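You operate a simulated robot arm through the tools that you are given. There is no shell and no other tool. Be economical: measure what you need, move in short steps, check, and stop when the job is done.

Carry out the task below with a simulated two-armed robot. There is one attempt and no reset: what you move stays moved.

JOB
Hold the red bag, unzip it, take the bracket out, sand its rough edge and put it away.
Fine: stand it on the table to sand; block back; slotted tray; the bag stays open. Set down upright: black bracket. What is to be rubbed or washed off counts as gone when no trace of it is left.

The check looks at the end state, three seconds after you hand in, the way a careful person would. Anything else that was tipped, shoved, dropped, spilled or broken makes it a failure.

ROBOT AND FRAMES
Two 7-joint arms with two-finger parallel grippers on one trunk, on a base that drives. Base frame: it is fixed to the floor where the robot stands at the start and does not move with it; the origin is under the middle of the robot, x ahead of it, y to its left, z up; the surface under the hand at the start is at about z = 0.85. Units: m, rad, N and s.
The left shoulder is at the start at [0.06, 0.144, 0.926], the right one opposite. With the tool pointing down near the work surface each hand reaches from about 0.3 to 0.72 m from the robot's upright axis, wherever it stands, measured 20 degrees to its own side. Places, roughly: blue zip bag [-1, 1.5, 1]; packing table [0.6, 0.4, 0.8]; red zip bag slider [0.5, 0.2, 1]; slotted tray [0.5, -0.2, 0.9]. Payload 1.57 kg a hand.
Tool frame (each hand has its own): the origin (TCP) lies between the finger pads and is the grasp point; the fingertips stand 0.03 m ahead of it; z points along the fingers, y is the line along which they close. Largest opening 0.11 m; finger width 0.024, thickness 0.012; the body of the gripper, 0.048 by 0.112 m, starts 0.078 m behind the TCP.
Orientation is that of the tool frame in the base frame, as a unit quaternion [x, y, z, w]. With the fingers straight down and closing along the base's y, the tool's x points along the base's -x, its y along +y and its z along -z.

CONTROLS
- The arms move only by the tool jog_arm. It takes "left_commands", "right_commands" or both (then of equal length, played together; a hand with none holds still); each is a list of rows, each a list of 7 numbers: the shift along the base's x, y, z in units of 500 mm (1.0 is 500 mm), then the turn, a rotation vector about the base's x, y, z in units of 120 degrees (1.0 is 120 degrees), then the opening, from 0 (shut) to 1 (fully open). In form: [[tx, ty, tz, ax, ay, az, hand], ...]. A call has 1 to 12 rows; each row is the pose to reach, as a shift and turn from the pose commanded when the call began. A call with a number of a shift or a turn outside -1 to 1 is refused whole. A row lasts 0.2 s, in which the tool goes at most 0.05 m and 0.15 rad; a call with a longer step from one row to the next is refused whole, and so is a gripper value outside its range. A pose out of reach is approached as far as the arm can. The call stops where the force on the tool passes 40 N (or 10 N more than at its start, if that is more) or the arm is blocked; 0.2 s more then pass. Each finger travels about 0.045 m/s and halts on what it meets, pressing with about 26 N; the grip force reading is that of the motor and also rises with nothing between the fingers. The clock runs only during rows and for 0.2 s after the last one: add rows that repeat a pose to give the fingers time. The reply holds the time, the measured pose of the TCP, the force on the tool along the base axes, the opening and the grip force, in the units named above and with some noise, with the torque about the TCP (base axes, N m) and any sound that the robot's microphone picked up.
- Cameras (640 x 400 px; columns grow to the right, rows downward): "scene" is now at [0.0474, 0.0104, 1.5333]; the picture's right is [0.14, -0.99, 0.00], its down [-0.76, -0.11, -0.64] and it looks along [0.64, 0.09, -0.77] (base axes); focal length 275 px, centre (320, 200). "left" rides on the left gripper at [0.07, -0.016, -0.141] in its tool frame; the picture's right is [0.23, 0.97, 0.00], its down [-0.86, 0.20, -0.48] and it looks along [-0.47, 0.11, 0.88] (tool axes); focal length 222 px, centre (320, 200). "right" rides on the right gripper at [0.07, 0.016, -0.141] in its tool frame; the picture's right is [-0.23, 0.97, 0.00], its down [-0.86, -0.20, -0.48] and it looks along [-0.47, -0.11, 0.88] (tool axes); focal length 222 px, centre (320, 200). There is no depth. A picture from a camera that has moved, and an enlarged one, comes with that camera's place and axes in the base frame and with its lens.
- snapshot(camera): a new picture of that camera. The clock stands still meanwhile.
- slide_trunk(by): slides the trunk up (or, below 0, down) by that many m; the arms and the scene camera ride with it, the base frame stays. It gives what a move gives, with no picture.
- drive_base(legs): drives the robot by 1 to 6 legs, each [ahead, left, turn to the left] in m, m and rad, along the robot's own axes; the way and the turn of a leg run together, so that a leg with both is an arc; at most 1.5 m and 3.142 rad a leg. The arms and the cameras ride along, it lands a little off, and it stops where it bumps. It gives what a move gives.
- head_to(pan, tilt): turns the head with the scene camera to pan (to the left, within 1.501 rad either way) and tilt (down, from -0.506 to 1.204), counted from straight ahead of the robot. It gives what a move gives.
- enlarge(camera, box): a new picture of the part [left, top, right, bottom] of that camera's present view, enlarged. The clock stands still meanwhile.
- job_done(): hands the job in; it is judged then, once.

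Go step by step. Nothing tells you exact positions but the pictures and the camera data: compare them with the known pose of the tool, close in by small moves and look again before you grip or let go. The budget is 120 turns and 100 pictures, counting those below and the enlarged ones. Unless the task says otherwise, let go and move clear before handing in, and close with one line.

The tools are called after "Emit:" as name(argument=value, ...) on one line, values as JSON. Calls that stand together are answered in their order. jog_arm: Moves the arms, as the interface text tells. Its arguments: {"type":"object","properties":{"left_commands":{"type":"array","items":{"type":"array","items":{"type":"number"}}},"right_commands":{"type":"array","items":{"type":"array","items":{"type":"number"}}}},"required":[]} The other tools are called the same way: slide_trunk (by) slides the trunk up or down; drive_base (legs) drives the base; head_to (pan, tilt) turns the head that bears the scene camera; snapshot (camera) takes a picture; enlarge (camera, box) takes an enlarged picture of a part of a camera's view; job_done () hands the job in.

At the start:

```text
clock: 0.0
left_position: [0.2888, 0.3595, 1.1129]
left_orientation: [0.0, 1.0, 0.0, 0.0]
left_wrist_force: [-0.5, -0.7, -0.2]
left_torque: [0.02, 0.0, -0.02]
left_gripper_width: 0.1101
left_grasp_force: 0.1
right_position: [0.389, 0.035, 1.1129]
right_orientation: [0.0, 1.0, 0.0, 0.0]
right_wrist_force: [0.1, 0.3, 0.9]
right_torque: [0.0, -0.02, 0.02]
right_gripper_width: 0.1102
right_grasp_force: 0.0
trunk travel left (down, up): [-0.525, 0.065]
robot x, y, heading: [-0.0027, 0.0034, -0.002]
head pan, tilt: [0.143, 0.873]
```

scene: 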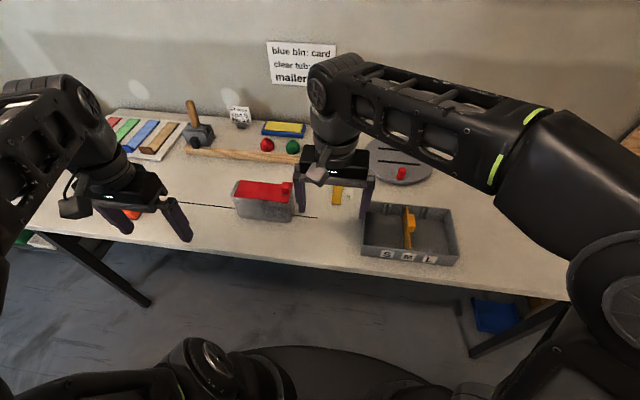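
right: 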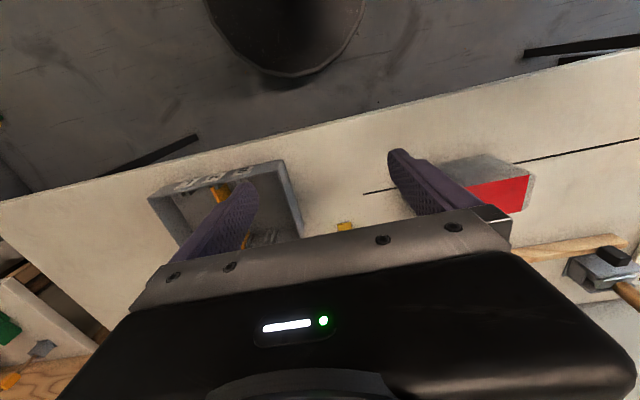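
left: 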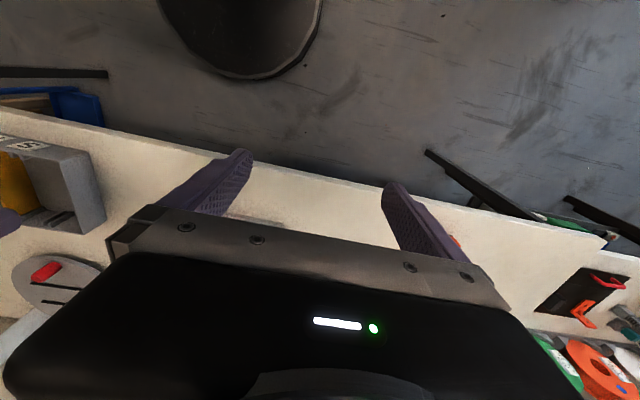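

I see a table with a red-topped grey bag, a tray marked S M L, and other objects. I'll enlarge the scene to identify the details.

Emit:
enlarge(camera="scene", box=[200, 140, 360, 240])

Emit:
enlarge(camera="scene", box=[340, 120, 500, 270])

Emit:
enlarge(camera="scene", box=[80, 80, 320, 230])

```text
4.00 times, centred on (280, 190) of scene
camera zoom: at [0.0474, 0.0104, 1.5333], right [0.14, -0.99, 0.0], down [-0.76, -0.11, -0.64], along [0.64, 0.09, -0.77], focal length 1101 px, centre (480, 240)
```

zoom: 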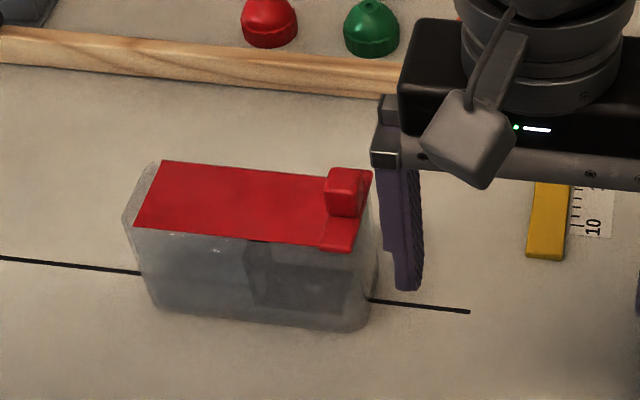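

```text
2.67 times, centred on (420, 195) of scene
camera zoom: at [0.0474, 0.0104, 1.5333], right [0.14, -0.99, 0.0], down [-0.76, -0.11, -0.64], along [0.64, 0.09, -0.77], focal length 734 px, centre (53, 213)
```

zoom: 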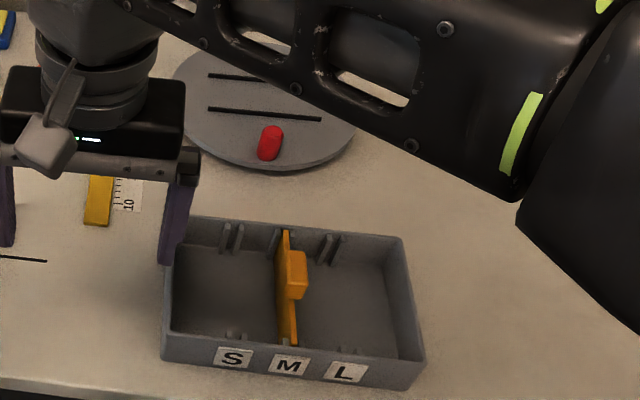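

```text
2.67 times, centred on (200, 155) of scene
camera zoom: at [0.0474, 0.0104, 1.5333], right [0.14, -0.99, 0.0], down [-0.76, -0.11, -0.64], along [0.64, 0.09, -0.77], focal length 734 px, centre (640, 320)
```

zoom: 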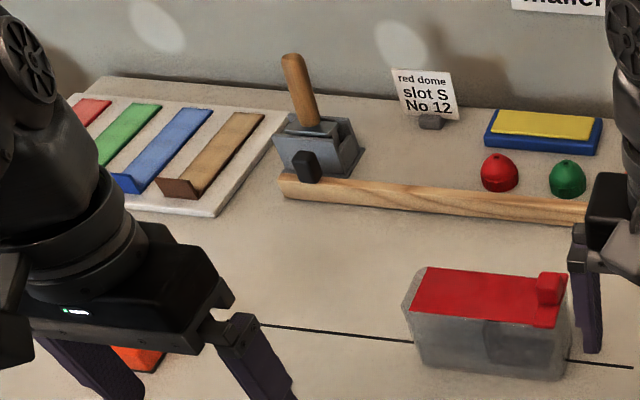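

I'll draw both arms back out of the view and look again.

Emit:
jog_arm(right_commands=[[0, -0.1, 0, 0, 0, 0, 1], [0, -0.2, 0, 0, 0, 0, 1], [0, -0.3, 0, 0, 0, 0, 1], [0, -0.4, 0, 0, 0, 0, 1], [-0.1, -0.5, 0, 0, 0, 0, 1], [-0.18, -0.55, 0, 0, 0, 0, 1], [-0.25, -0.6, 0, 0, 0, 0, 1]], left_commands=[[0, 0.1, 0, 0, 0, 0, 1], [-0.05, 0.18, 0, 0, 0, 0, 1], [-0.1, 0.25, 0, 0, 0, 0, 1], [-0.15, 0.3, 0, 0, 0, 0, 1], [-0.2, 0.3, 0, 0, 0, 0, 1], [-0.25, 0.3, 0, 0, 0, 0, 1], [-0.3, 0.3, 0, 0, 0, 0, 1]])

Emit:
snapshot(camera="scene")

```text
refused: row 5 steps farther than a row can; nothing moved
```

```text
93 pictures are left
camera scene: at [0.0474, 0.0104, 1.5333], right [0.14, -0.99, 0.0], down [-0.76, -0.11, -0.64], along [0.64, 0.09, -0.77], focal length 275 px, centre (320, 200)
```

scene: 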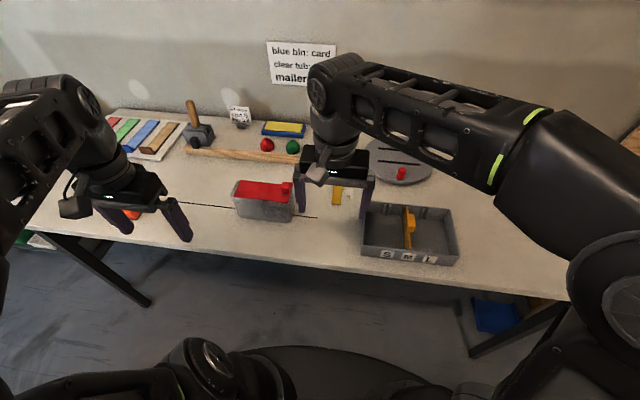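

One step was too long; I'll retry with shorter ones.

Emit:
jog_arm(right_commands=[[0, -0.09, 0, 0, 0, 0, 1], [0, -0.18, 0, 0, 0, 0, 1], [0, -0.27, 0, 0, 0, 0, 1], [0, -0.36, 0, 0, 0, 0, 1], [0, -0.45, 0, 0, 0, 0, 1], [-0.06, -0.51, 0, 0, 0, 0, 1], [-0.12, -0.57, 0, 0, 0, 0, 1], [-0.18, -0.63, 0, 0, 0, 0, 1]], left_commands=[[0, 0.09, 0, 0, 0, 0, 1], [-0.05, 0.16, 0, 0, 0, 0, 1], [-0.1, 0.22, 0, 0, 0, 0, 1], [-0.15, 0.28, 0, 0, 0, 0, 1], [-0.2, 0.3, 0, 0, 0, 0, 1], [-0.25, 0.3, 0, 0, 0, 0, 1], [-0.3, 0.3, 0, 0, 0, 0, 1], [-0.3, 0.3, 0, 0, 0, 0, 1]])

Emit:
snapshot(camera="scene")

```text
clock: 1.8
left_position: [0.1371, 0.5105, 1.115]
left_orientation: [0.0, 1.0, -0.001, 0.002]
left_wrist_force: [-0.1, 0.1, -0.6]
left_torque: [-0.07, -0.03, 0.0]
left_gripper_width: 0.1101
left_grasp_force: 0.1
right_position: [0.2986, -0.2809, 1.1132]
right_orientation: [-0.001, 1.0, -0.001, 0.001]
right_wrist_force: [0.3, 0.1, -0.3]
right_torque: [-0.04, -0.03, -0.01]
right_gripper_width: 0.1103
right_grasp_force: 0.1
right hand out of reach, approached as far as the arm can: row 4, 5
trunk travel left (down, up): [-0.525, 0.065]
robot x, y, heading: [-0.003, -0.0002, -0.004]
head pan, tilt: [0.143, 0.873]
```

```text
92 pictures are left
camera scene: at [0.0458, 0.0129, 1.5333], right [0.14, -0.99, 0.0], down [-0.76, -0.11, -0.64], along [0.64, 0.09, -0.77], focal length 275 px, centre (320, 200)
```

scene: 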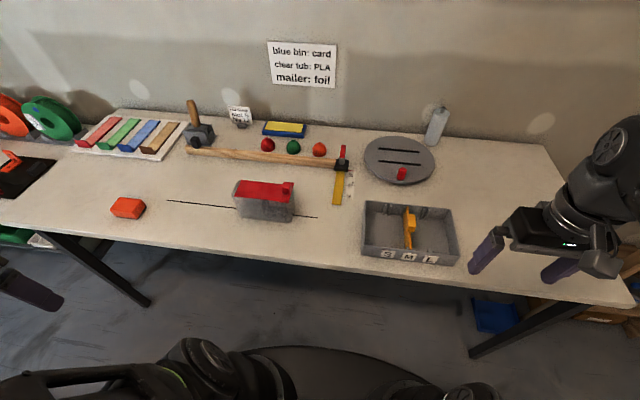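

Emit:
enlarge(camera="scene", box=[60, 90, 220, 230])

Emit:
enlarge(camera="scene", box=[210, 90, 370, 240])

Emit:
enlarge(camera="scene", box=[340, 130, 480, 270])

```text
2.86 times, centred on (140, 160) of scene
camera zoom: at [0.0458, 0.0129, 1.5333], right [0.14, -0.99, 0.0], down [-0.76, -0.11, -0.64], along [0.64, 0.09, -0.77], focal length 786 px, centre (834, 314)
```

zoom: 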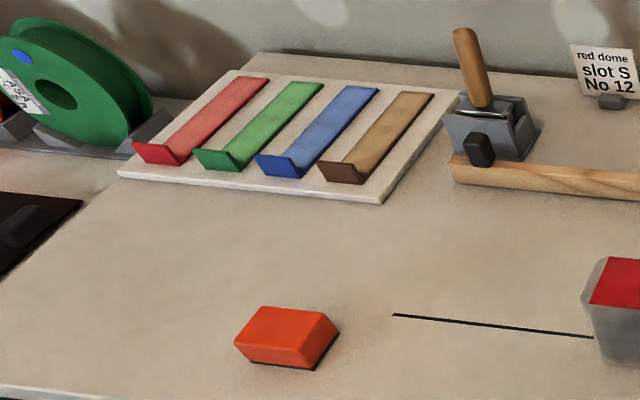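

```text
2.67 times, centred on (290, 165) of scene
camera zoom: at [0.0458, 0.0129, 1.5333], right [0.14, -0.99, 0.0], down [-0.76, -0.11, -0.64], along [0.64, 0.09, -0.77], focal length 734 px, centre (400, 293)
```

zoom: 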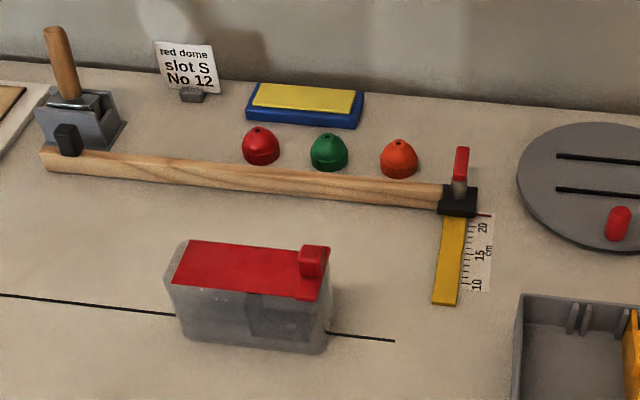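

```text
2.86 times, centred on (410, 200) of scene
camera zoom: at [0.0458, 0.0129, 1.5333], right [0.14, -0.99, 0.0], down [-0.76, -0.11, -0.64], along [0.64, 0.09, -0.77], focal length 786 px, centre (63, 200)
```

zoom: 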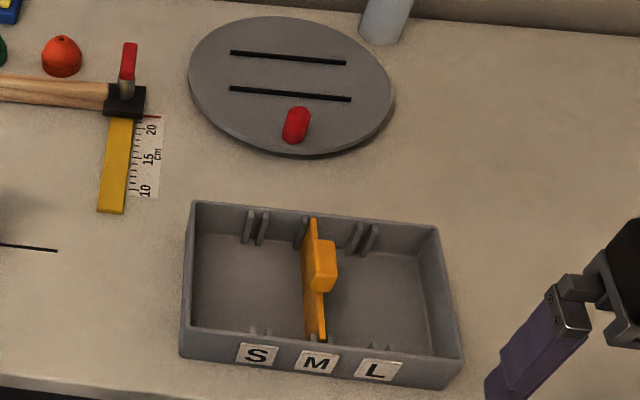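

The orange block with the dark underside looks like the sander, at about (0.50, 0.70). The bag spans y 0.17–0.33 and x 0.51–0.58, about 9 cm tall, with its slider at the right end. I'll drive 0.2 m left to centre on the bag and look again.

Emit:
drive_base(legs=[[0, 0.2, 0]])

Emit:
head_to(pan=0.1, tilt=0.95)

Emit:
snapshot(camera="scene")

Emit:
enlarge(camera="scene", box=[240, 120, 400, 220])

```text
clock: 3.4
left_position: [0.1423, 0.7078, 1.1154]
left_orientation: [0.003, 1.0, -0.001, -0.001]
left_wrist_force: [0.0, 1.1, 0.5]
left_torque: [-0.05, 0.02, -0.01]
left_gripper_width: 0.11
left_grasp_force: 0.0
right_position: [0.2986, -0.0842, 1.1114]
right_orientation: [0.004, 1.0, -0.001, 0.0]
right_wrist_force: [-0.3, 0.3, -0.1]
right_torque: [-0.04, 0.02, 0.01]
right_gripper_width: 0.1101
right_grasp_force: 0.0
trunk travel left (down, up): [-0.525, 0.065]
robot x, y, heading: [0.0044, 0.1965, -0.008]
head pan, tilt: [0.143, 0.873]
```

```text
clock: 4.0
left_position: [0.1421, 0.7069, 1.1164]
left_orientation: [0.003, 1.0, 0.0, -0.001]
left_wrist_force: [0.4, -0.1, -0.2]
left_torque: [0.01, 0.02, 0.0]
left_gripper_width: 0.1099
left_grasp_force: 0.0
right_position: [0.2986, -0.087, 1.1116]
right_orientation: [0.004, 1.0, 0.0, 0.0]
right_wrist_force: [0.4, 0.2, 0.5]
right_torque: [0.01, -0.03, 0.03]
right_gripper_width: 0.1099
right_grasp_force: 0.0
trunk travel left (down, up): [-0.525, 0.065]
robot x, y, heading: [-0.0013, 0.1971, -0.008]
head pan, tilt: [0.099, 0.949]
```

```text
88 pictures are left
camera scene: at [0.0441, 0.205, 1.5276], right [0.09, -1.0, 0.0], down [-0.81, -0.08, -0.58], along [0.58, 0.05, -0.81], focal length 275 px, centre (320, 200)
```

scene: 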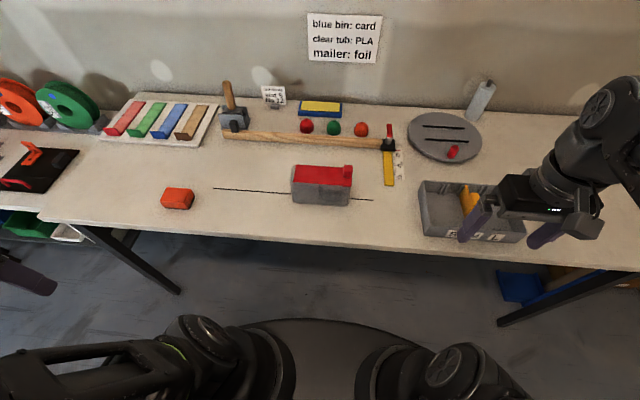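

```text
4.00 times, centred on (320, 170) of scene
camera zoom: at [0.0441, 0.205, 1.5276], right [0.09, -1.0, 0.0], down [-0.81, -0.08, -0.58], along [0.58, 0.05, -0.81], focal length 1101 px, centre (320, 320)
```

zoom: 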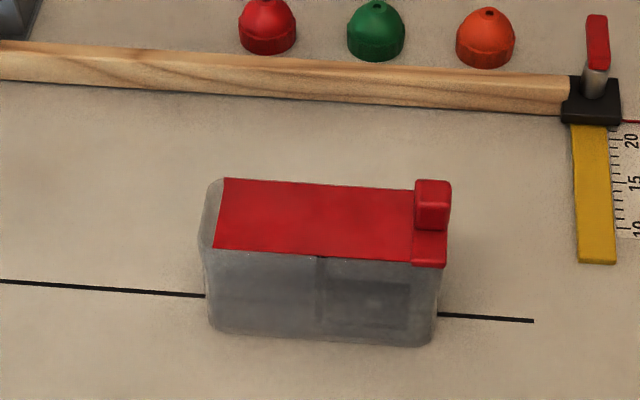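

The bag is roughly x 0.512–0.578, y 0.165–0.33, top z≈0.947. The knob is at about (0.547, 0.173), z 0.95–0.985. I'll turn the right hand to point left and down, fingers straddling x, to hold the bag's right end.

Emit:
jog_arm(right_commands=[[0.0411, 0.0212, -0.0153, 0.0298, 0.0298, -0.0572, 1], [0.0822, 0.0423, -0.0305, 0.0596, 0.0596, -0.1145, 1], [0.1233, 0.0635, -0.0458, 0.0894, 0.0894, -0.1717, 1], [0.1643, 0.0847, -0.061, 0.1192, 0.1192, -0.2289, 1], [0.2054, 0.1058, -0.0763, 0.149, 0.149, -0.2862, 1], [0.2465, 0.127, -0.0915, 0.1788, 0.1788, -0.3434, 1], [0.2876, 0.1482, -0.1068, 0.2085, 0.2085, -0.4006, 1], [0.3287, 0.1693, -0.122, 0.2383, 0.2383, -0.4579, 1], [0.3698, 0.1905, -0.1373, 0.2681, 0.2681, -0.5151, 1], [0.4108, 0.2117, -0.1525, 0.2979, 0.2979, -0.5723, 1], [0.4519, 0.2328, -0.1678, 0.3277, 0.3277, -0.6296, 1], [0.493, 0.254, -0.183, 0.3575, 0.3575, -0.6868, 1]])

Emit:
snapshot(camera="scene")

Emit:
snapshot(camera="right")

```text
clock: 6.6
left_position: [0.1424, 0.7062, 1.1154]
left_orientation: [0.004, 1.0, 0.0, 0.0]
left_wrist_force: [-0.4, -1.0, 0.3]
left_torque: [-0.01, 0.01, 0.01]
left_gripper_width: 0.1104
left_grasp_force: 0.0
right_position: [0.5483, 0.042, 1.0206]
right_orientation: [0.631, 0.624, 0.326, -0.327]
right_wrist_force: [-0.2, -0.4, -0.4]
right_torque: [0.04, 0.0, -0.03]
right_gripper_width: 0.1102
right_grasp_force: 0.2
right hand out of reach, approached as far as the arm can: row 1, 2, 3, 4, 5, 6, 7, 8
trunk travel left (down, up): [-0.525, 0.065]
robot x, y, heading: [0.0001, 0.1998, 0.001]
head pan, tilt: [0.099, 0.949]
```

```text
86 pictures are left
camera scene: at [0.0445, 0.2052, 1.5276], right [0.09, -1.0, 0.0], down [-0.81, -0.08, -0.58], along [0.58, 0.05, -0.81], focal length 275 px, centre (320, 200)
```

scene: 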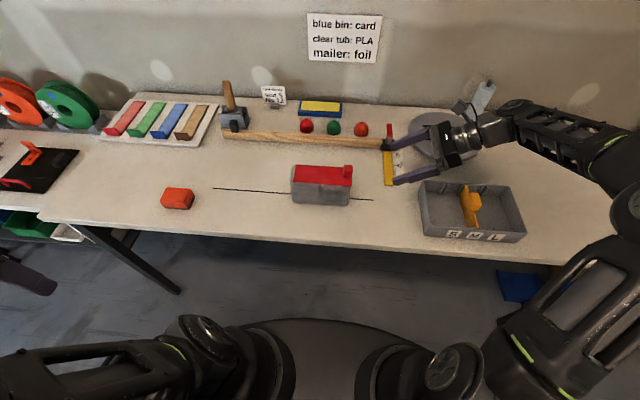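

```text
85 pictures are left
camera right: at [0.5647, -0.0343, 1.1593], right [0.97, -0.14, -0.19], down [-0.21, -0.88, -0.43], along [-0.11, 0.45, -0.88], focal length 222 px, centre (320, 200)
```

right: 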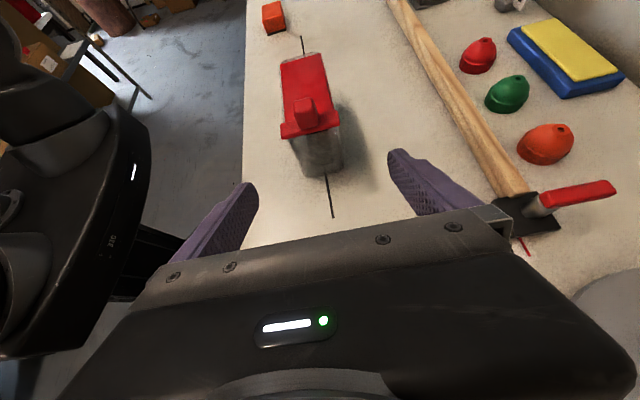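

The hand lines up with the bag's right end (x≈0.542). I'll advance to straddle it.

Emit:
jog_arm(right_commands=[[-0.012, 0.055, -0.06, 0, 0, 0, 1], [-0.012, 0.11, -0.12, 0, 0, 0, 1], [-0.012, 0.165, -0.17, 0, 0, 0, 1], [-0.012, 0.22, -0.215, 0, 0, 0, 1], [-0.012, 0.27, -0.25, 0, 0, 0, 1], [-0.012, 0.27, -0.25, 0, 0, 0, 1]])

Emit:
snapshot(camera="right")

Emit:
enlarge(camera="scene", box=[260, 120, 420, 220])

```text
clock: 8.0
left_position: [0.143, 0.7054, 1.1172]
left_orientation: [0.003, 1.0, 0.0, 0.0]
left_wrist_force: [0.0, -0.2, -0.5]
left_torque: [0.03, -0.02, 0.01]
left_gripper_width: 0.1101
left_grasp_force: 0.0
right_position: [0.5411, 0.1744, 0.8948]
right_orientation: [0.63, 0.624, 0.326, -0.327]
right_wrist_force: [-1.1, 0.3, 0.8]
right_torque: [0.0, 0.0, 0.03]
right_gripper_width: 0.1102
right_grasp_force: 0.0
trunk travel left (down, up): [-0.525, 0.065]
robot x, y, heading: [-0.0005, 0.1999, -0.012]
head pan, tilt: [0.099, 0.949]
```

```text
84 pictures are left
camera right: at [0.5578, 0.0978, 1.0337], right [0.97, -0.13, -0.19], down [-0.21, -0.88, -0.42], along [-0.11, 0.45, -0.88], focal length 222 px, centre (320, 200)
```

right: 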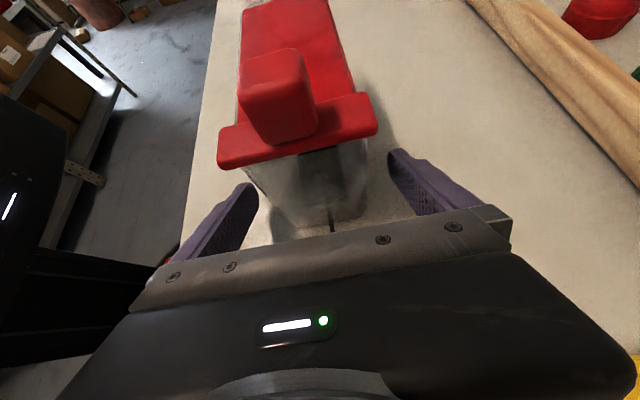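

```text
4.00 times, centred on (340, 170) of scene
camera zoom: at [0.044, 0.2052, 1.5276], right [0.09, -1.0, 0.0], down [-0.81, -0.08, -0.58], along [0.58, 0.05, -0.81], focal length 1101 px, centre (240, 320)
```

zoom: 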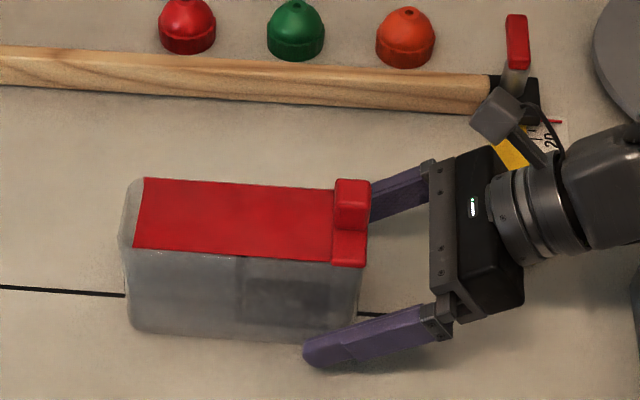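

Well placed; closing the right hand on the bag end.

Emit:
jog_arm(right_commands=[[0, 0, 0, 0, 0, 0, 0.6], [0, 0, 0, 0, 0, 0, 0.5], [0, 0, 0, 0, 0, 0, 0.5], [0, 0, 0, 0, 0, 0, 0.5], [0, 0, 0, 0, 0, 0, 0.5]])

Emit:
snapshot(camera="right")

```text
clock: 9.2
left_position: [0.1427, 0.7078, 1.1151]
left_orientation: [0.003, 1.0, 0.0, 0.0]
left_wrist_force: [0.2, 0.6, -0.7]
left_torque: [0.0, 0.04, 0.02]
left_gripper_width: 0.1098
left_grasp_force: 0.0
right_position: [0.5404, 0.1744, 0.8959]
right_orientation: [0.629, 0.625, 0.326, -0.328]
right_wrist_force: [-0.1, 0.2, -0.6]
right_torque: [0.06, -0.04, 0.02]
right_gripper_width: 0.0695
right_grasp_force: 26.3
trunk travel left (down, up): [-0.525, 0.065]
robot x, y, heading: [0.0008, 0.1982, -0.004]
head pan, tilt: [0.099, 0.949]
```

```text
82 pictures are left
camera right: at [0.5578, 0.0977, 1.0339], right [0.97, -0.13, -0.19], down [-0.21, -0.88, -0.42], along [-0.11, 0.45, -0.88], focal length 222 px, centre (320, 200)
```

right: 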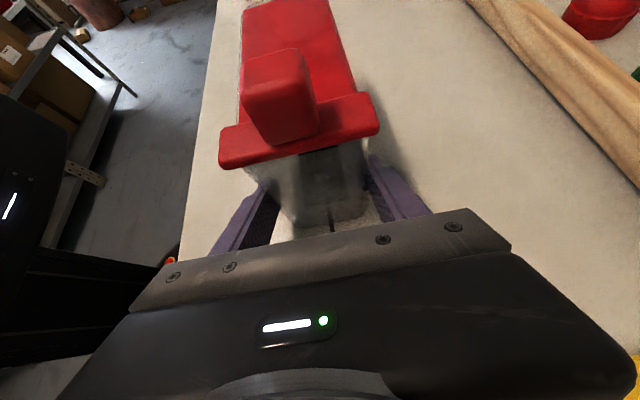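

Bag held. Now the left hand swings over toward the slider, turning to close along x.

Emit:
jog_arm(left_commands=[[0.0512, -0.0627, 0, 0, 0, -0.0625, 1], [0.1023, -0.1253, 0, 0, 0, -0.125, 1], [0.1535, -0.188, 0, 0, 0, -0.1875, 1], [0.2047, -0.2507, 0, 0, 0, -0.25, 1], [0.2558, -0.3133, 0, 0, 0, -0.3125, 1], [0.307, -0.376, 0, 0, 0, -0.375, 1], [0.3582, -0.4387, 0, 0, 0, -0.4375, 1], [0.4093, -0.5013, 0, 0, 0, -0.5, 1], [0.4605, -0.564, 0, 0, 0, -0.5625, 1], [0.5117, -0.6267, 0, 0, 0, -0.625, 1], [0.5628, -0.6893, 0, 0, 0, -0.6875, 1], [0.614, -0.752, 0, 0, 0, -0.75, 1]])

```text
clock: 11.8
left_position: [0.4508, 0.3302, 1.1163]
left_orientation: [0.71, 0.704, -0.002, 0.001]
left_wrist_force: [0.1, -0.1, -0.5]
left_torque: [-0.1, 0.06, 0.02]
left_gripper_width: 0.1099
left_grasp_force: 0.0
right_position: [0.543, 0.1771, 0.8951]
right_orientation: [0.629, 0.625, 0.325, -0.328]
right_wrist_force: [1.3, 0.1, 2.9]
right_torque: [0.48, -0.15, -0.08]
right_gripper_width: 0.0695
right_grasp_force: 26.1
trunk travel left (down, up): [-0.525, 0.065]
robot x, y, heading: [0.0004, 0.1964, -0.003]
head pan, tilt: [0.099, 0.949]
```

Emit:
jog_arm(left_commands=[[0.045, -0.07, 0, 0, 0, 0, 1], [0.09, -0.14, 0, 0, 0, 0, 1], [0.13, -0.21, 0, 0, 0, 0, 1], [0.16, -0.27, -0.03, 0, 0, 0, 1], [0.184, -0.3, -0.07, 0, 0, 0, 1], [0.184, -0.3, -0.07, 0, 0, 0, 1]])

Emit:
snapshot(camera="left")

Emit:
enlarge(camera="scene", box=[260, 120, 420, 220])

Emit:
snapshot(camera="right")

```text
clock: 13.2
left_position: [0.5335, 0.182, 1.0692]
left_orientation: [0.709, 0.705, 0.001, 0.003]
left_wrist_force: [0.1, 0.3, 0.1]
left_torque: [0.0, 0.02, 0.01]
left_gripper_width: 0.1103
left_grasp_force: 0.0
left hand out of reach, approached as far as the arm can: row 1, 2, 3, 4, 5, 6
right_position: [0.5402, 0.1752, 0.8951]
right_orientation: [0.63, 0.624, 0.326, -0.328]
right_wrist_force: [-1.1, 0.7, 2.3]
right_torque: [-0.06, -0.08, 0.02]
right_gripper_width: 0.0696
right_grasp_force: 25.3
trunk travel left (down, up): [-0.525, 0.065]
robot x, y, heading: [-0.0028, 0.202, -0.005]
head pan, tilt: [0.099, 0.949]
```

```text
81 pictures are left
camera left: at [0.5162, 0.2516, 1.211], right [0.98, 0.22, 0.0], down [0.19, -0.86, 0.48], along [0.11, -0.47, -0.88], focal length 222 px, centre (320, 200)
```

left: 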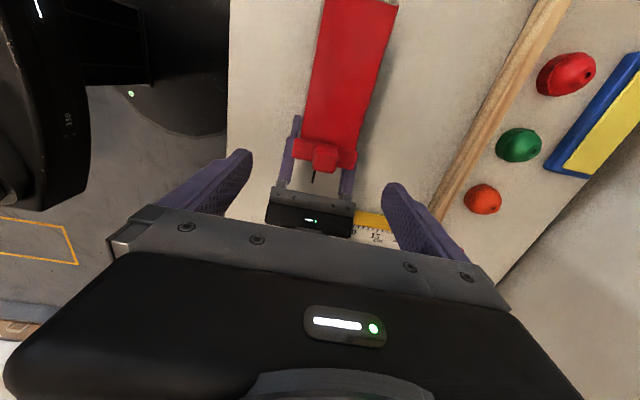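

```text
4.00 times, centred on (340, 170) of scene
camera zoom: at [0.0442, 0.2054, 1.5276], right [0.09, -1.0, 0.0], down [-0.81, -0.08, -0.58], along [0.58, 0.05, -0.81], focal length 1101 px, centre (240, 320)
```

zoom: 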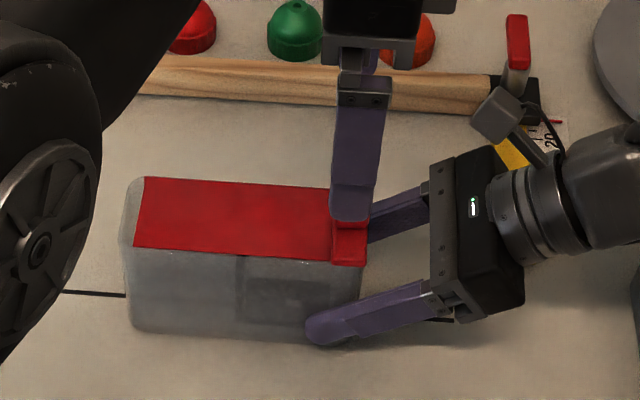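

```text
79 pictures are left
camera right: at [0.5578, 0.0978, 1.0339], right [0.97, -0.13, -0.19], down [-0.21, -0.88, -0.42], along [-0.11, 0.45, -0.88], focal length 222 px, centre (320, 200)
```

right: 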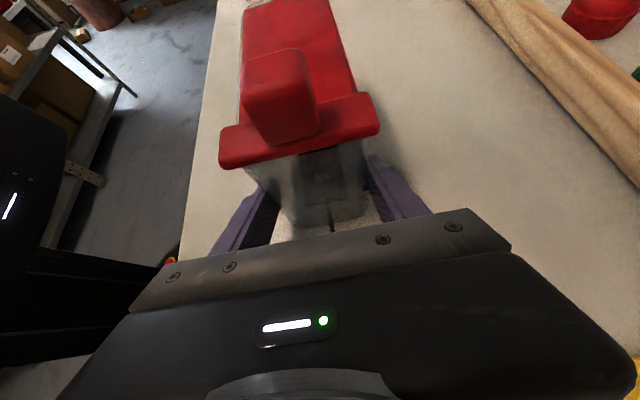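

Left hand is nearly above the knob (0.539, 0.178). Lowering onto it.

Emit:
jog_arm(left_commands=[[-0.004, -0.004, -0.08, 0, 0, 0, 0.8], [-0.006, -0.004, -0.15, 0, 0, 0, 0.7], [-0.006, -0.004, -0.18, 0, 0, 0, 0.7], [-0.006, -0.004, -0.18, 0, 0, 0, 0.7]])

Emit:
snapshot(camera="left")

Emit:
snapshot(camera="right")

```text
clock: 14.1
left_position: [0.5338, 0.1822, 0.988]
left_orientation: [0.71, 0.704, 0.004, 0.007]
left_wrist_force: [-4.0, 1.8, 9.6]
left_torque: [0.11, -0.27, 0.12]
left_gripper_width: 0.0737
left_grasp_force: 0.1
right_position: [0.5407, 0.1731, 0.8955]
right_orientation: [0.631, 0.624, 0.325, -0.326]
right_wrist_force: [-1.4, -1.8, 5.2]
right_torque: [-0.16, 0.2, -0.08]
right_gripper_width: 0.0693
right_grasp_force: 26.2
trunk travel left (down, up): [-0.525, 0.065]
robot x, y, heading: [-0.0007, 0.198, -0.001]
head pan, tilt: [0.099, 0.949]
stopped in row 4 (left hand): the force on the tool passed its limit at 47 N (the readings are from after the stop); the commanded pose is now the measured one
```

```text
78 pictures are left
camera left: at [0.5144, 0.2523, 1.1296], right [0.98, 0.22, 0.01], down [0.19, -0.85, 0.49], along [0.12, -0.47, -0.87], focal length 222 px, centre (320, 200)
```

left: 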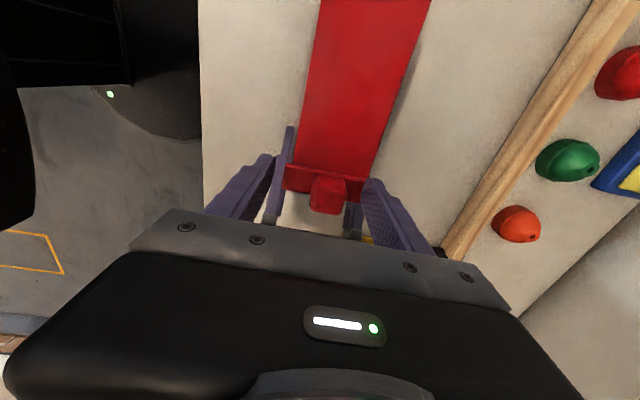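

```text
77 pictures are left
camera right: at [0.5576, 0.0974, 1.034], right [0.97, -0.14, -0.19], down [-0.21, -0.88, -0.42], along [-0.11, 0.45, -0.89], focal length 222 px, centre (320, 200)
```

right: 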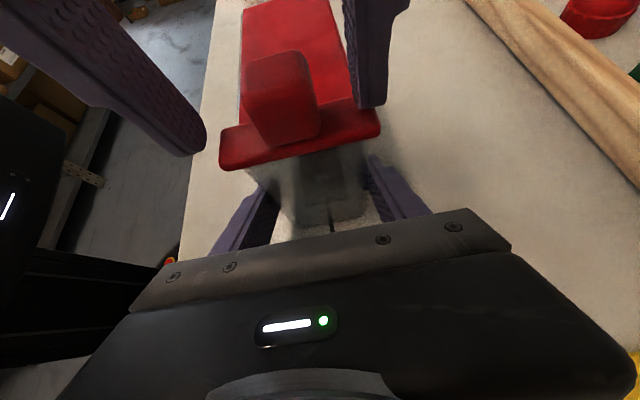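

The back fingertip touched the slider plate (top about z 0.957). I'll lift 5 mm, centre, and close on the knob.

Emit:
jog_arm(left_commands=[[0.0, -0.004, 0.012, 0, 0, 0, 0.7], [0.012, -0.006, 0.012, 0, 0, 0, 0.7], [0.012, -0.006, 0.01, 0, 0, 0, 0.5], [0.012, -0.006, 0.01, 0, 0, 0, 0.4], [0.012, -0.006, 0.01, 0, 0, 0, 0.2], [0.012, -0.006, 0.01, 0, 0, 0, 0.15], [0.012, -0.006, 0.01, 0, 0, 0, 0.15]])

Emit:
snapshot(camera="right")

```text
clock: 15.7
left_position: [0.539, 0.1779, 0.9919]
left_orientation: [0.71, 0.704, 0.004, 0.007]
left_wrist_force: [8.3, -0.3, 0.0]
left_torque: [-0.07, 0.18, 0.07]
left_gripper_width: 0.0245
left_grasp_force: 26.2
right_position: [0.5415, 0.1746, 0.8953]
right_orientation: [0.631, 0.624, 0.326, -0.326]
right_wrist_force: [-5.2, 0.9, 19.6]
right_torque: [0.0, -0.43, -0.03]
right_gripper_width: 0.0693
right_grasp_force: 25.7
trunk travel left (down, up): [-0.525, 0.065]
robot x, y, heading: [-0.002, 0.1999, -0.002]
head pan, tilt: [0.099, 0.949]
```

```text
76 pictures are left
camera right: at [0.5577, 0.0978, 1.0336], right [0.97, -0.14, -0.19], down [-0.21, -0.88, -0.42], along [-0.11, 0.45, -0.89], focal length 222 px, centre (320, 200)
```

right: 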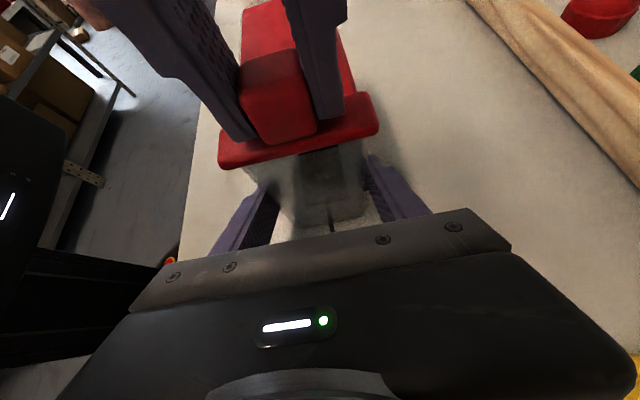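

Knob gripped. Pulling the slider along +y slowly.

Emit:
jog_arm(left_commands=[[0, 0.02, 0, 0, 0, 0, 0.15], [0, 0.05, 0, 0, 0, 0, 0.15], [0, 0.08, 0, 0, 0, 0, 0.15], [0, 0.11, 0, 0, 0, 0, 0.15], [0, 0.14, 0, 0, 0, 0, 0.15]])

Emit:
snapshot(camera="right")

```text
clock: 16.9
left_position: [0.5401, 0.2515, 0.9928]
left_orientation: [0.71, 0.704, 0.004, 0.006]
left_wrist_force: [5.3, 1.0, -8.5]
left_torque: [0.26, 0.29, 0.1]
left_gripper_width: 0.0247
left_grasp_force: 25.5
right_position: [0.5411, 0.1746, 0.8933]
right_orientation: [0.63, 0.625, 0.325, -0.327]
right_wrist_force: [-6.3, 1.9, 20.5]
right_torque: [0.36, -0.27, 0.19]
right_gripper_width: 0.0695
right_grasp_force: 26.0
trunk travel left (down, up): [-0.525, 0.065]
robot x, y, heading: [-0.0031, 0.2012, -0.008]
head pan, tilt: [0.099, 0.949]
```

```text
75 pictures are left
camera right: at [0.5577, 0.0978, 1.0332], right [0.97, -0.14, -0.19], down [-0.21, -0.88, -0.42], along [-0.11, 0.45, -0.89], focal length 222 px, centre (320, 200)
```

right: 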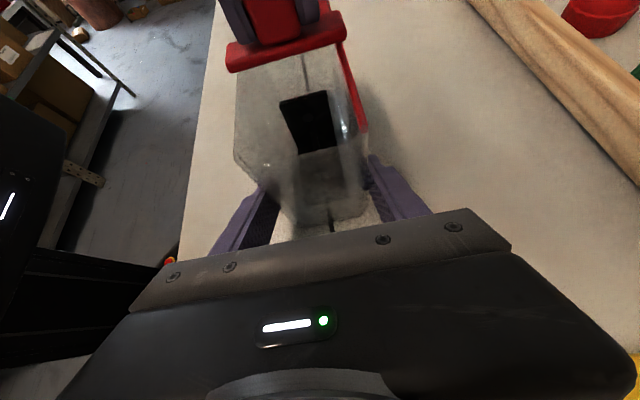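

It opens smoothly; continuing to the end of the zip.

Emit:
jog_arm(left_commands=[[0, 0.03, 0, 0, 0, 0, 0.15], [0, 0.06, 0, 0, 0, 0, 0.15], [0, 0.09, 0, 0, 0, 0, 0.15], [0, 0.115, 0, 0, 0, 0, 0.15], [0, 0.13, 0, 0, 0, 0, 0.15], [0, 0.142, 0, 0, 0, 0, 0.15], [0, 0.15, 0, 0, 0, 0, 0.15]])

Emit:
snapshot(camera="right")

Emit:
enlarge(camera="scene", box=[260, 120, 420, 220])

```text
clock: 18.5
left_position: [0.5407, 0.3237, 0.993]
left_orientation: [0.709, 0.705, 0.003, 0.008]
left_wrist_force: [4.0, 0.3, 1.1]
left_torque: [-0.34, 0.32, 0.17]
left_gripper_width: 0.0247
left_grasp_force: 26.0
right_position: [0.5413, 0.1737, 0.8938]
right_orientation: [0.631, 0.625, 0.325, -0.326]
right_wrist_force: [-3.8, 1.9, 12.4]
right_torque: [0.27, -0.31, 0.41]
right_gripper_width: 0.0693
right_grasp_force: 26.0
trunk travel left (down, up): [-0.525, 0.065]
robot x, y, heading: [-0.0007, 0.1984, -0.003]
head pan, tilt: [0.099, 0.949]
```

```text
74 pictures are left
camera right: at [0.558, 0.0974, 1.033], right [0.97, -0.14, -0.19], down [-0.21, -0.88, -0.42], along [-0.11, 0.45, -0.89], focal length 222 px, centre (320, 200)
```

right: 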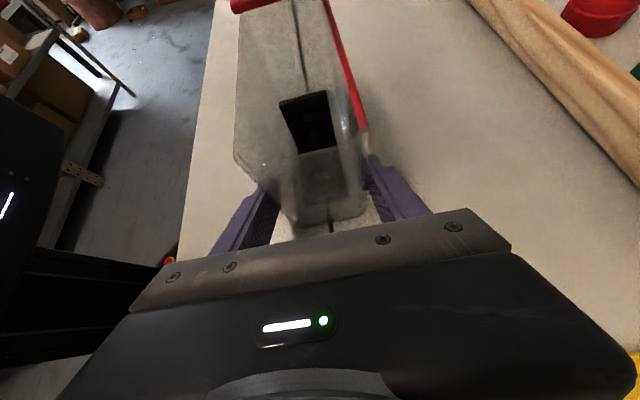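

```text
4.00 times, centred on (340, 170) of scene
camera zoom: at [0.0436, 0.2056, 1.5277], right [0.09, -1.0, 0.0], down [-0.81, -0.08, -0.58], along [0.58, 0.05, -0.81], focal length 1101 px, centre (240, 320)
```

zoom: 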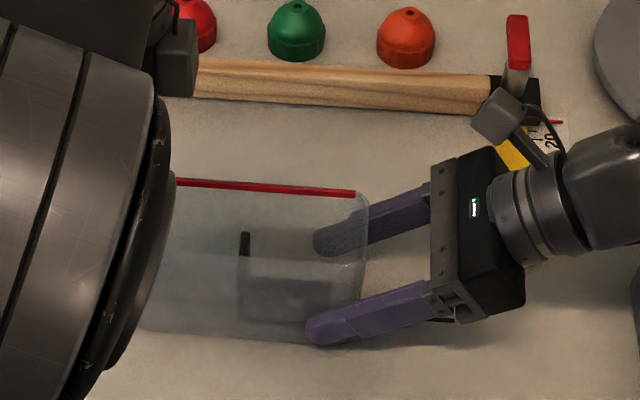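

The slider is at the far end (y≈0.324). Releasing the knob and lifting the left hand clear.

Emit:
jog_arm(left_commands=[[0, 0, 0, 0, 0, 0, 0.4], [0, 0, 0, 0, 0, 0, 0.6], [0, 0, 0, 0, 0, 0, 0.6], [0, 0, 0.06, 0, 0, 0, 0.6], [0, 0, 0.14, 0, 0, 0, 0.6], [-0.05, 0.05, 0.22, 0, 0, 0, 0.6], [-0.1, 0.12, 0.25, 0, 0, 0, 0.7], [-0.16, 0.19, 0.25, 0, 0, 0, 0.8], [-0.22, 0.26, 0.25, 0, 0, 0, 0.8], [-0.28, 0.33, 0.25, 0, 0, 0, 0.8]])

Emit:
enlarge(camera="scene", box=[260, 130, 400, 220])

Emit:
enlarge(camera="right", box=[200, 0, 400, 240])

```text
refused: row 6 steps farther than a row can; nothing moved
```

```text
4.44 times, centred on (330, 175) of scene
camera zoom: at [0.0436, 0.2056, 1.5277], right [0.09, -1.0, 0.0], down [-0.81, -0.08, -0.58], along [0.58, 0.05, -0.81], focal length 1223 px, centre (276, 311)
```

zoom: 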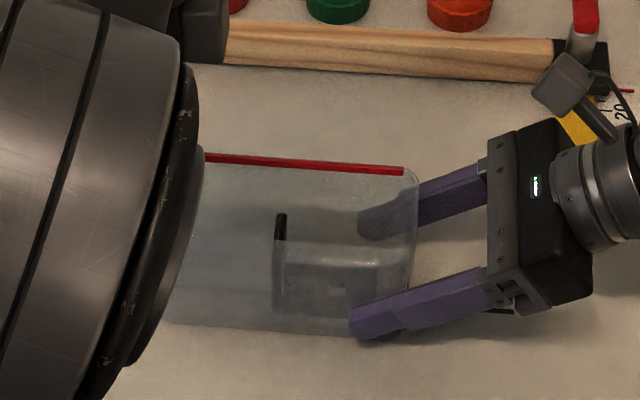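

```text
1.67 times, centred on (300, 120) of right
camera zoom: at [0.558, 0.0974, 1.033], right [0.97, -0.14, -0.19], down [-0.21, -0.88, -0.42], along [-0.11, 0.45, -0.89], focal length 370 px, centre (353, 333)
```

zoom: 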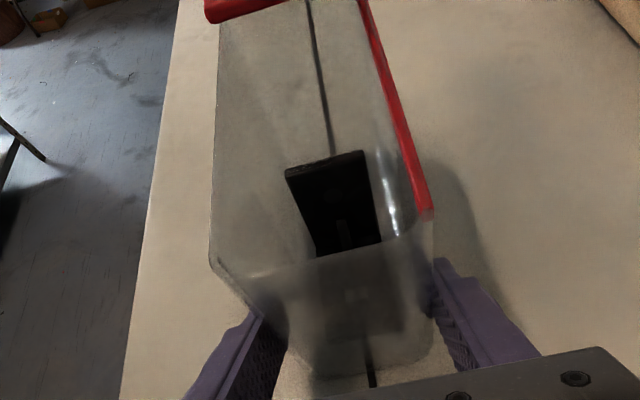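

Retrying with shorter steps.

Emit:
jog_arm(left_commands=[[0, 0, 0, 0, 0, 0, 0.4], [0, 0, 0, 0, 0, 0, 0.6], [0, 0, 0, 0, 0, 0, 0.6], [0, 0, 0.06, 0, 0, 0, 0.6], [0, 0, 0.14, 0, 0, 0, 0.6], [0, 0.03, 0.22, 0, 0, 0, 0.6], [-0.05, 0.08, 0.25, 0, 0, 0, 0.7], [-0.11, 0.14, 0.25, 0, 0, 0, 0.8], [-0.17, 0.2, 0.25, 0, 0, 0, 0.8], [-0.23, 0.26, 0.25, 0, 0, 0, 0.8], [-0.29, 0.32, 0.25, 0, 0, 0, 0.8], [-0.35, 0.38, 0.25, 0, 0, 0, 0.8]])

Emit:
enlarge(camera="scene", box=[260, 130, 400, 220])

```text
clock: 21.1
left_position: [0.3673, 0.5174, 1.117]
left_orientation: [0.71, 0.704, 0.004, 0.006]
left_wrist_force: [0.4, -0.5, -0.2]
left_torque: [0.01, 0.02, 0.0]
left_gripper_width: 0.0876
left_grasp_force: 0.1
left hand out of reach, approached as far as the arm can: row 6, 7
right_position: [0.5414, 0.1749, 0.8933]
right_orientation: [0.631, 0.624, 0.325, -0.326]
right_wrist_force: [-1.2, 1.5, 6.3]
right_torque: [-0.09, -0.08, -0.01]
right_gripper_width: 0.0696
right_grasp_force: 26.7
trunk travel left (down, up): [-0.525, 0.065]
robot x, y, heading: [-0.0006, 0.1999, -0.004]
head pan, tilt: [0.099, 0.949]
```

```text
4.44 times, centred on (330, 175) of scene
camera zoom: at [0.0437, 0.2054, 1.5276], right [0.09, -1.0, 0.0], down [-0.81, -0.08, -0.58], along [0.58, 0.05, -0.81], focal length 1223 px, centre (276, 311)
```

zoom: 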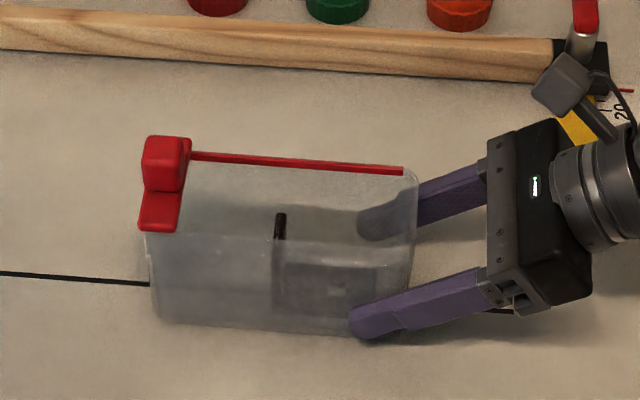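

The bag is open. The bracket is an L: a plate at y≈0.251, x 0.523–0.561, top z≈0.913, with a foot toward −y. I'll bring the left wrist camera over it to see its shape and the rough edge.

Emit:
jog_arm(left_commands=[[0.044, -0.066, 0, 0, 0, 0, 0.5], [0.088, -0.132, 0, 0, 0, 0, 0.3], [0.131, -0.199, 0, 0, 0, 0, 0.3], [0.175, -0.265, 0, 0, 0, 0, 0.3], [0.219, -0.332, -0.03, 0, 0, 0, 0.3], [0.262, -0.398, -0.06, 0, 0, 0, 0.3], [0.306, -0.464, -0.1, 0, 0, 0, 0.3]])

Emit:
snapshot(camera="left")

```text
clock: 22.7
left_position: [0.5184, 0.2848, 1.0668]
left_orientation: [0.71, 0.705, 0.003, 0.008]
left_wrist_force: [-0.2, -0.5, 0.0]
left_torque: [0.02, -0.04, 0.0]
left_gripper_width: 0.0335
left_grasp_force: 0.1
right_position: [0.542, 0.1742, 0.8941]
right_orientation: [0.631, 0.624, 0.326, -0.327]
right_wrist_force: [1.3, -0.8, 3.1]
right_torque: [-0.12, -0.11, 0.03]
right_gripper_width: 0.0696
right_grasp_force: 26.2
trunk travel left (down, up): [-0.525, 0.065]
robot x, y, heading: [0.0007, 0.2, -0.004]
head pan, tilt: [0.099, 0.949]
```

```text
69 pictures are left
camera left: at [0.4996, 0.354, 1.2084], right [0.98, 0.22, 0.01], down [0.19, -0.85, 0.49], along [0.12, -0.47, -0.87], focal length 222 px, centre (320, 200)
```

left: 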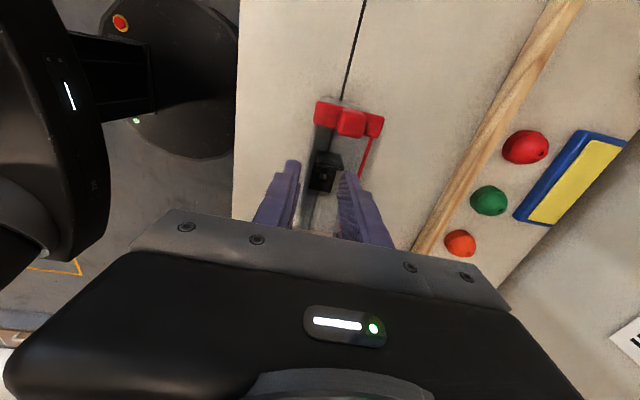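

Emit:
enlarge(camera="left", box=[280, 80, 400, 240])

```text
2.50 times, centred on (340, 160) of left
camera zoom: at [0.4996, 0.354, 1.2084], right [0.98, 0.22, 0.01], down [0.19, -0.85, 0.49], along [0.12, -0.47, -0.87], focal length 555 px, centre (270, 300)
```

zoom: 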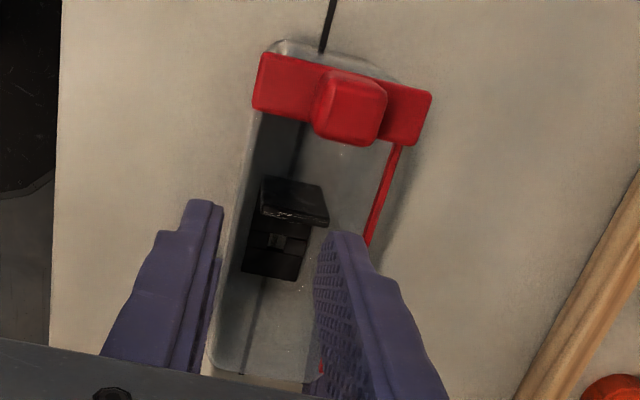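

The bracket is an L with its foot toward −y, and specks show along the plate's top edge. I'll turn the left hand to close along y over the plate, keeping the right hand on the bag.

Emit:
jog_arm(left_commands=[[0.004, -0.006, 0.03, 0, 0, 0.068, 0.4], [0.008, -0.012, 0.03, 0, 0, 0.136, 0.4], [0.012, -0.018, 0.03, 0, 0, 0.204, 0.4], [0.016, -0.024, 0.03, 0, 0, 0.272, 0.4], [0.02, -0.03, 0.03, 0, 0, 0.34, 0.4], [0.024, -0.036, 0.03, 0, 0, 0.409, 0.4], [0.028, -0.042, 0.03, 0, 0, 0.477, 0.4], [0.032, -0.048, 0.03, 0, 0, 0.545, 0.4], [0.036, -0.054, 0.02, 0, 0, 0.613, 0.4], [0.04, -0.06, 0.01, 0, 0, 0.682, 0.4], [0.044, -0.068, 0, 0, 0, 0.75, 0.4], [0.044, -0.068, -0.02, 0, 0, 0.75, 0.4]])

Emit:
snapshot(camera="left")

Emit:
enlarge(camera="scene", box=[260, 120, 400, 220])

```text
clock: 25.3
left_position: [0.5405, 0.2475, 1.0574]
left_orientation: [0.002, 1.0, 0.007, 0.002]
left_wrist_force: [-0.1, 0.6, 0.4]
left_torque: [-0.02, -0.01, 0.0]
left_gripper_width: 0.0438
left_grasp_force: 0.0
right_position: [0.5416, 0.1738, 0.8938]
right_orientation: [0.631, 0.624, 0.326, -0.326]
right_wrist_force: [0.4, 0.1, 4.5]
right_torque: [-0.13, -0.16, 0.0]
right_gripper_width: 0.0694
right_grasp_force: 26.2
trunk travel left (down, up): [-0.525, 0.065]
robot x, y, heading: [0.0027, 0.2018, -0.004]
head pan, tilt: [0.099, 0.949]
```

```text
67 pictures are left
camera left: at [0.4691, 0.2292, 1.1983], right [-0.22, 0.98, 0.01], down [0.85, 0.19, 0.49], along [0.47, 0.12, -0.87], focal length 222 px, centre (320, 200)
```

left: 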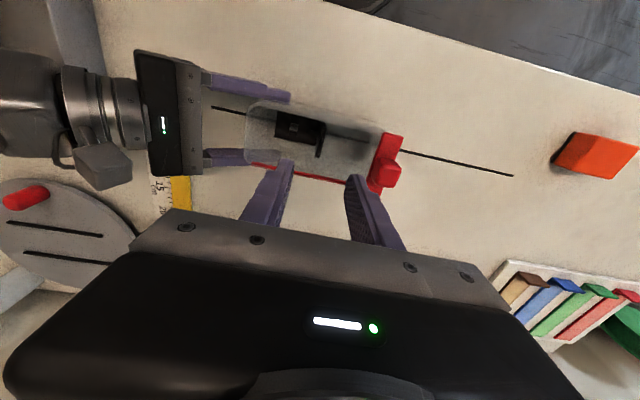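

```text
4.00 times, centred on (330, 170) of scene
camera zoom: at [0.0441, 0.2053, 1.5276], right [0.09, -1.0, 0.0], down [-0.81, -0.08, -0.58], along [0.58, 0.05, -0.81], focal length 1101 px, centre (280, 320)
```

zoom: 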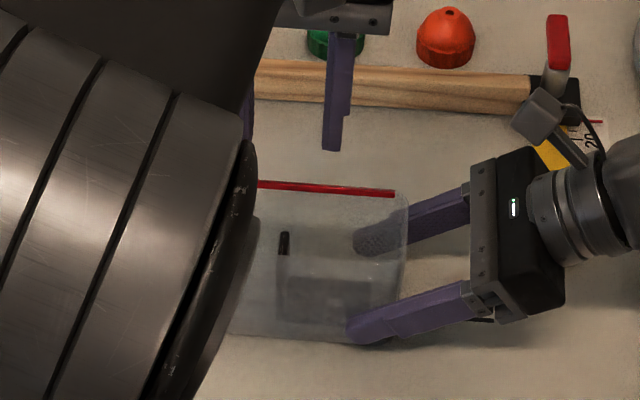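

Aligned over the plate (y≈0.251). Descending to just above the bag mouth, then in.

Emit:
jog_arm(left_commands=[[0, 0.003, -0.05, 0, 0, 0, 0.4], [0, 0.003, -0.1, 0, 0, 0, 0.4], [0, 0.003, -0.1, 0, 0, 0, 0.4]])

Emit:
enlarge(camera="left", box=[220, 60, 440, 240])

Emit:
enlarge(camera="right", box=[200, 0, 400, 240])

```text
clock: 26.1
left_position: [0.5401, 0.2492, 1.0088]
left_orientation: [0.003, 1.0, 0.007, 0.004]
left_wrist_force: [0.3, 1.1, 0.0]
left_torque: [0.0, -0.02, 0.02]
left_gripper_width: 0.0439
left_grasp_force: 0.0
right_position: [0.5421, 0.1745, 0.8926]
right_orientation: [0.631, 0.623, 0.327, -0.327]
right_wrist_force: [-0.1, 0.0, 3.8]
right_torque: [-0.14, -0.13, 0.02]
right_gripper_width: 0.0694
right_grasp_force: 25.5
trunk travel left (down, up): [-0.525, 0.065]
robot x, y, heading: [-0.0012, 0.1998, -0.007]
head pan, tilt: [0.099, 0.949]
```

```text
2.22 times, centred on (330, 150) of left
camera zoom: at [0.4684, 0.2314, 1.1492], right [-0.22, 0.98, 0.01], down [0.85, 0.19, 0.49], along [0.47, 0.12, -0.87], focal length 494 px, centre (298, 311)
```

zoom: 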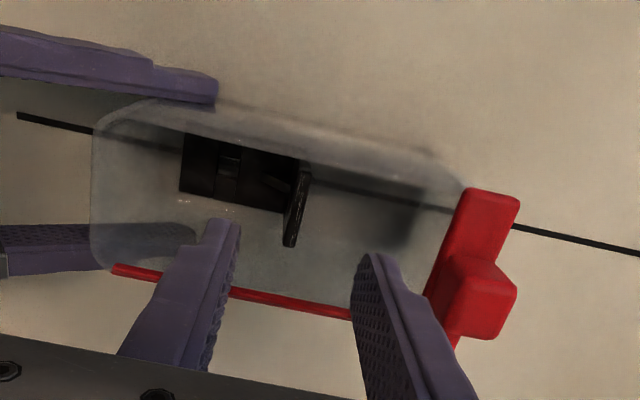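

```text
1.67 times, centred on (300, 120) of right
camera zoom: at [0.5583, 0.0975, 1.0327], right [0.97, -0.14, -0.19], down [-0.21, -0.88, -0.42], along [-0.11, 0.45, -0.89], focal length 370 px, centre (353, 333)
```

zoom: 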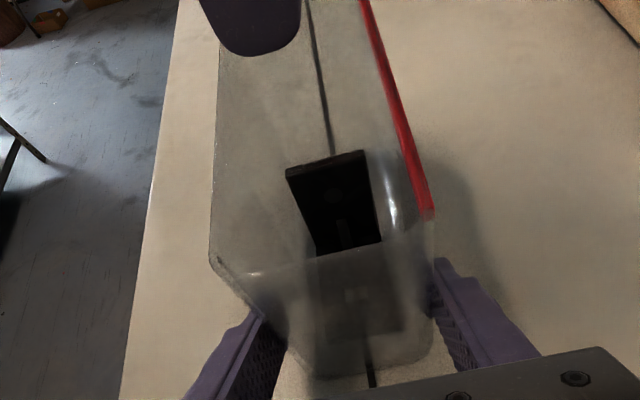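

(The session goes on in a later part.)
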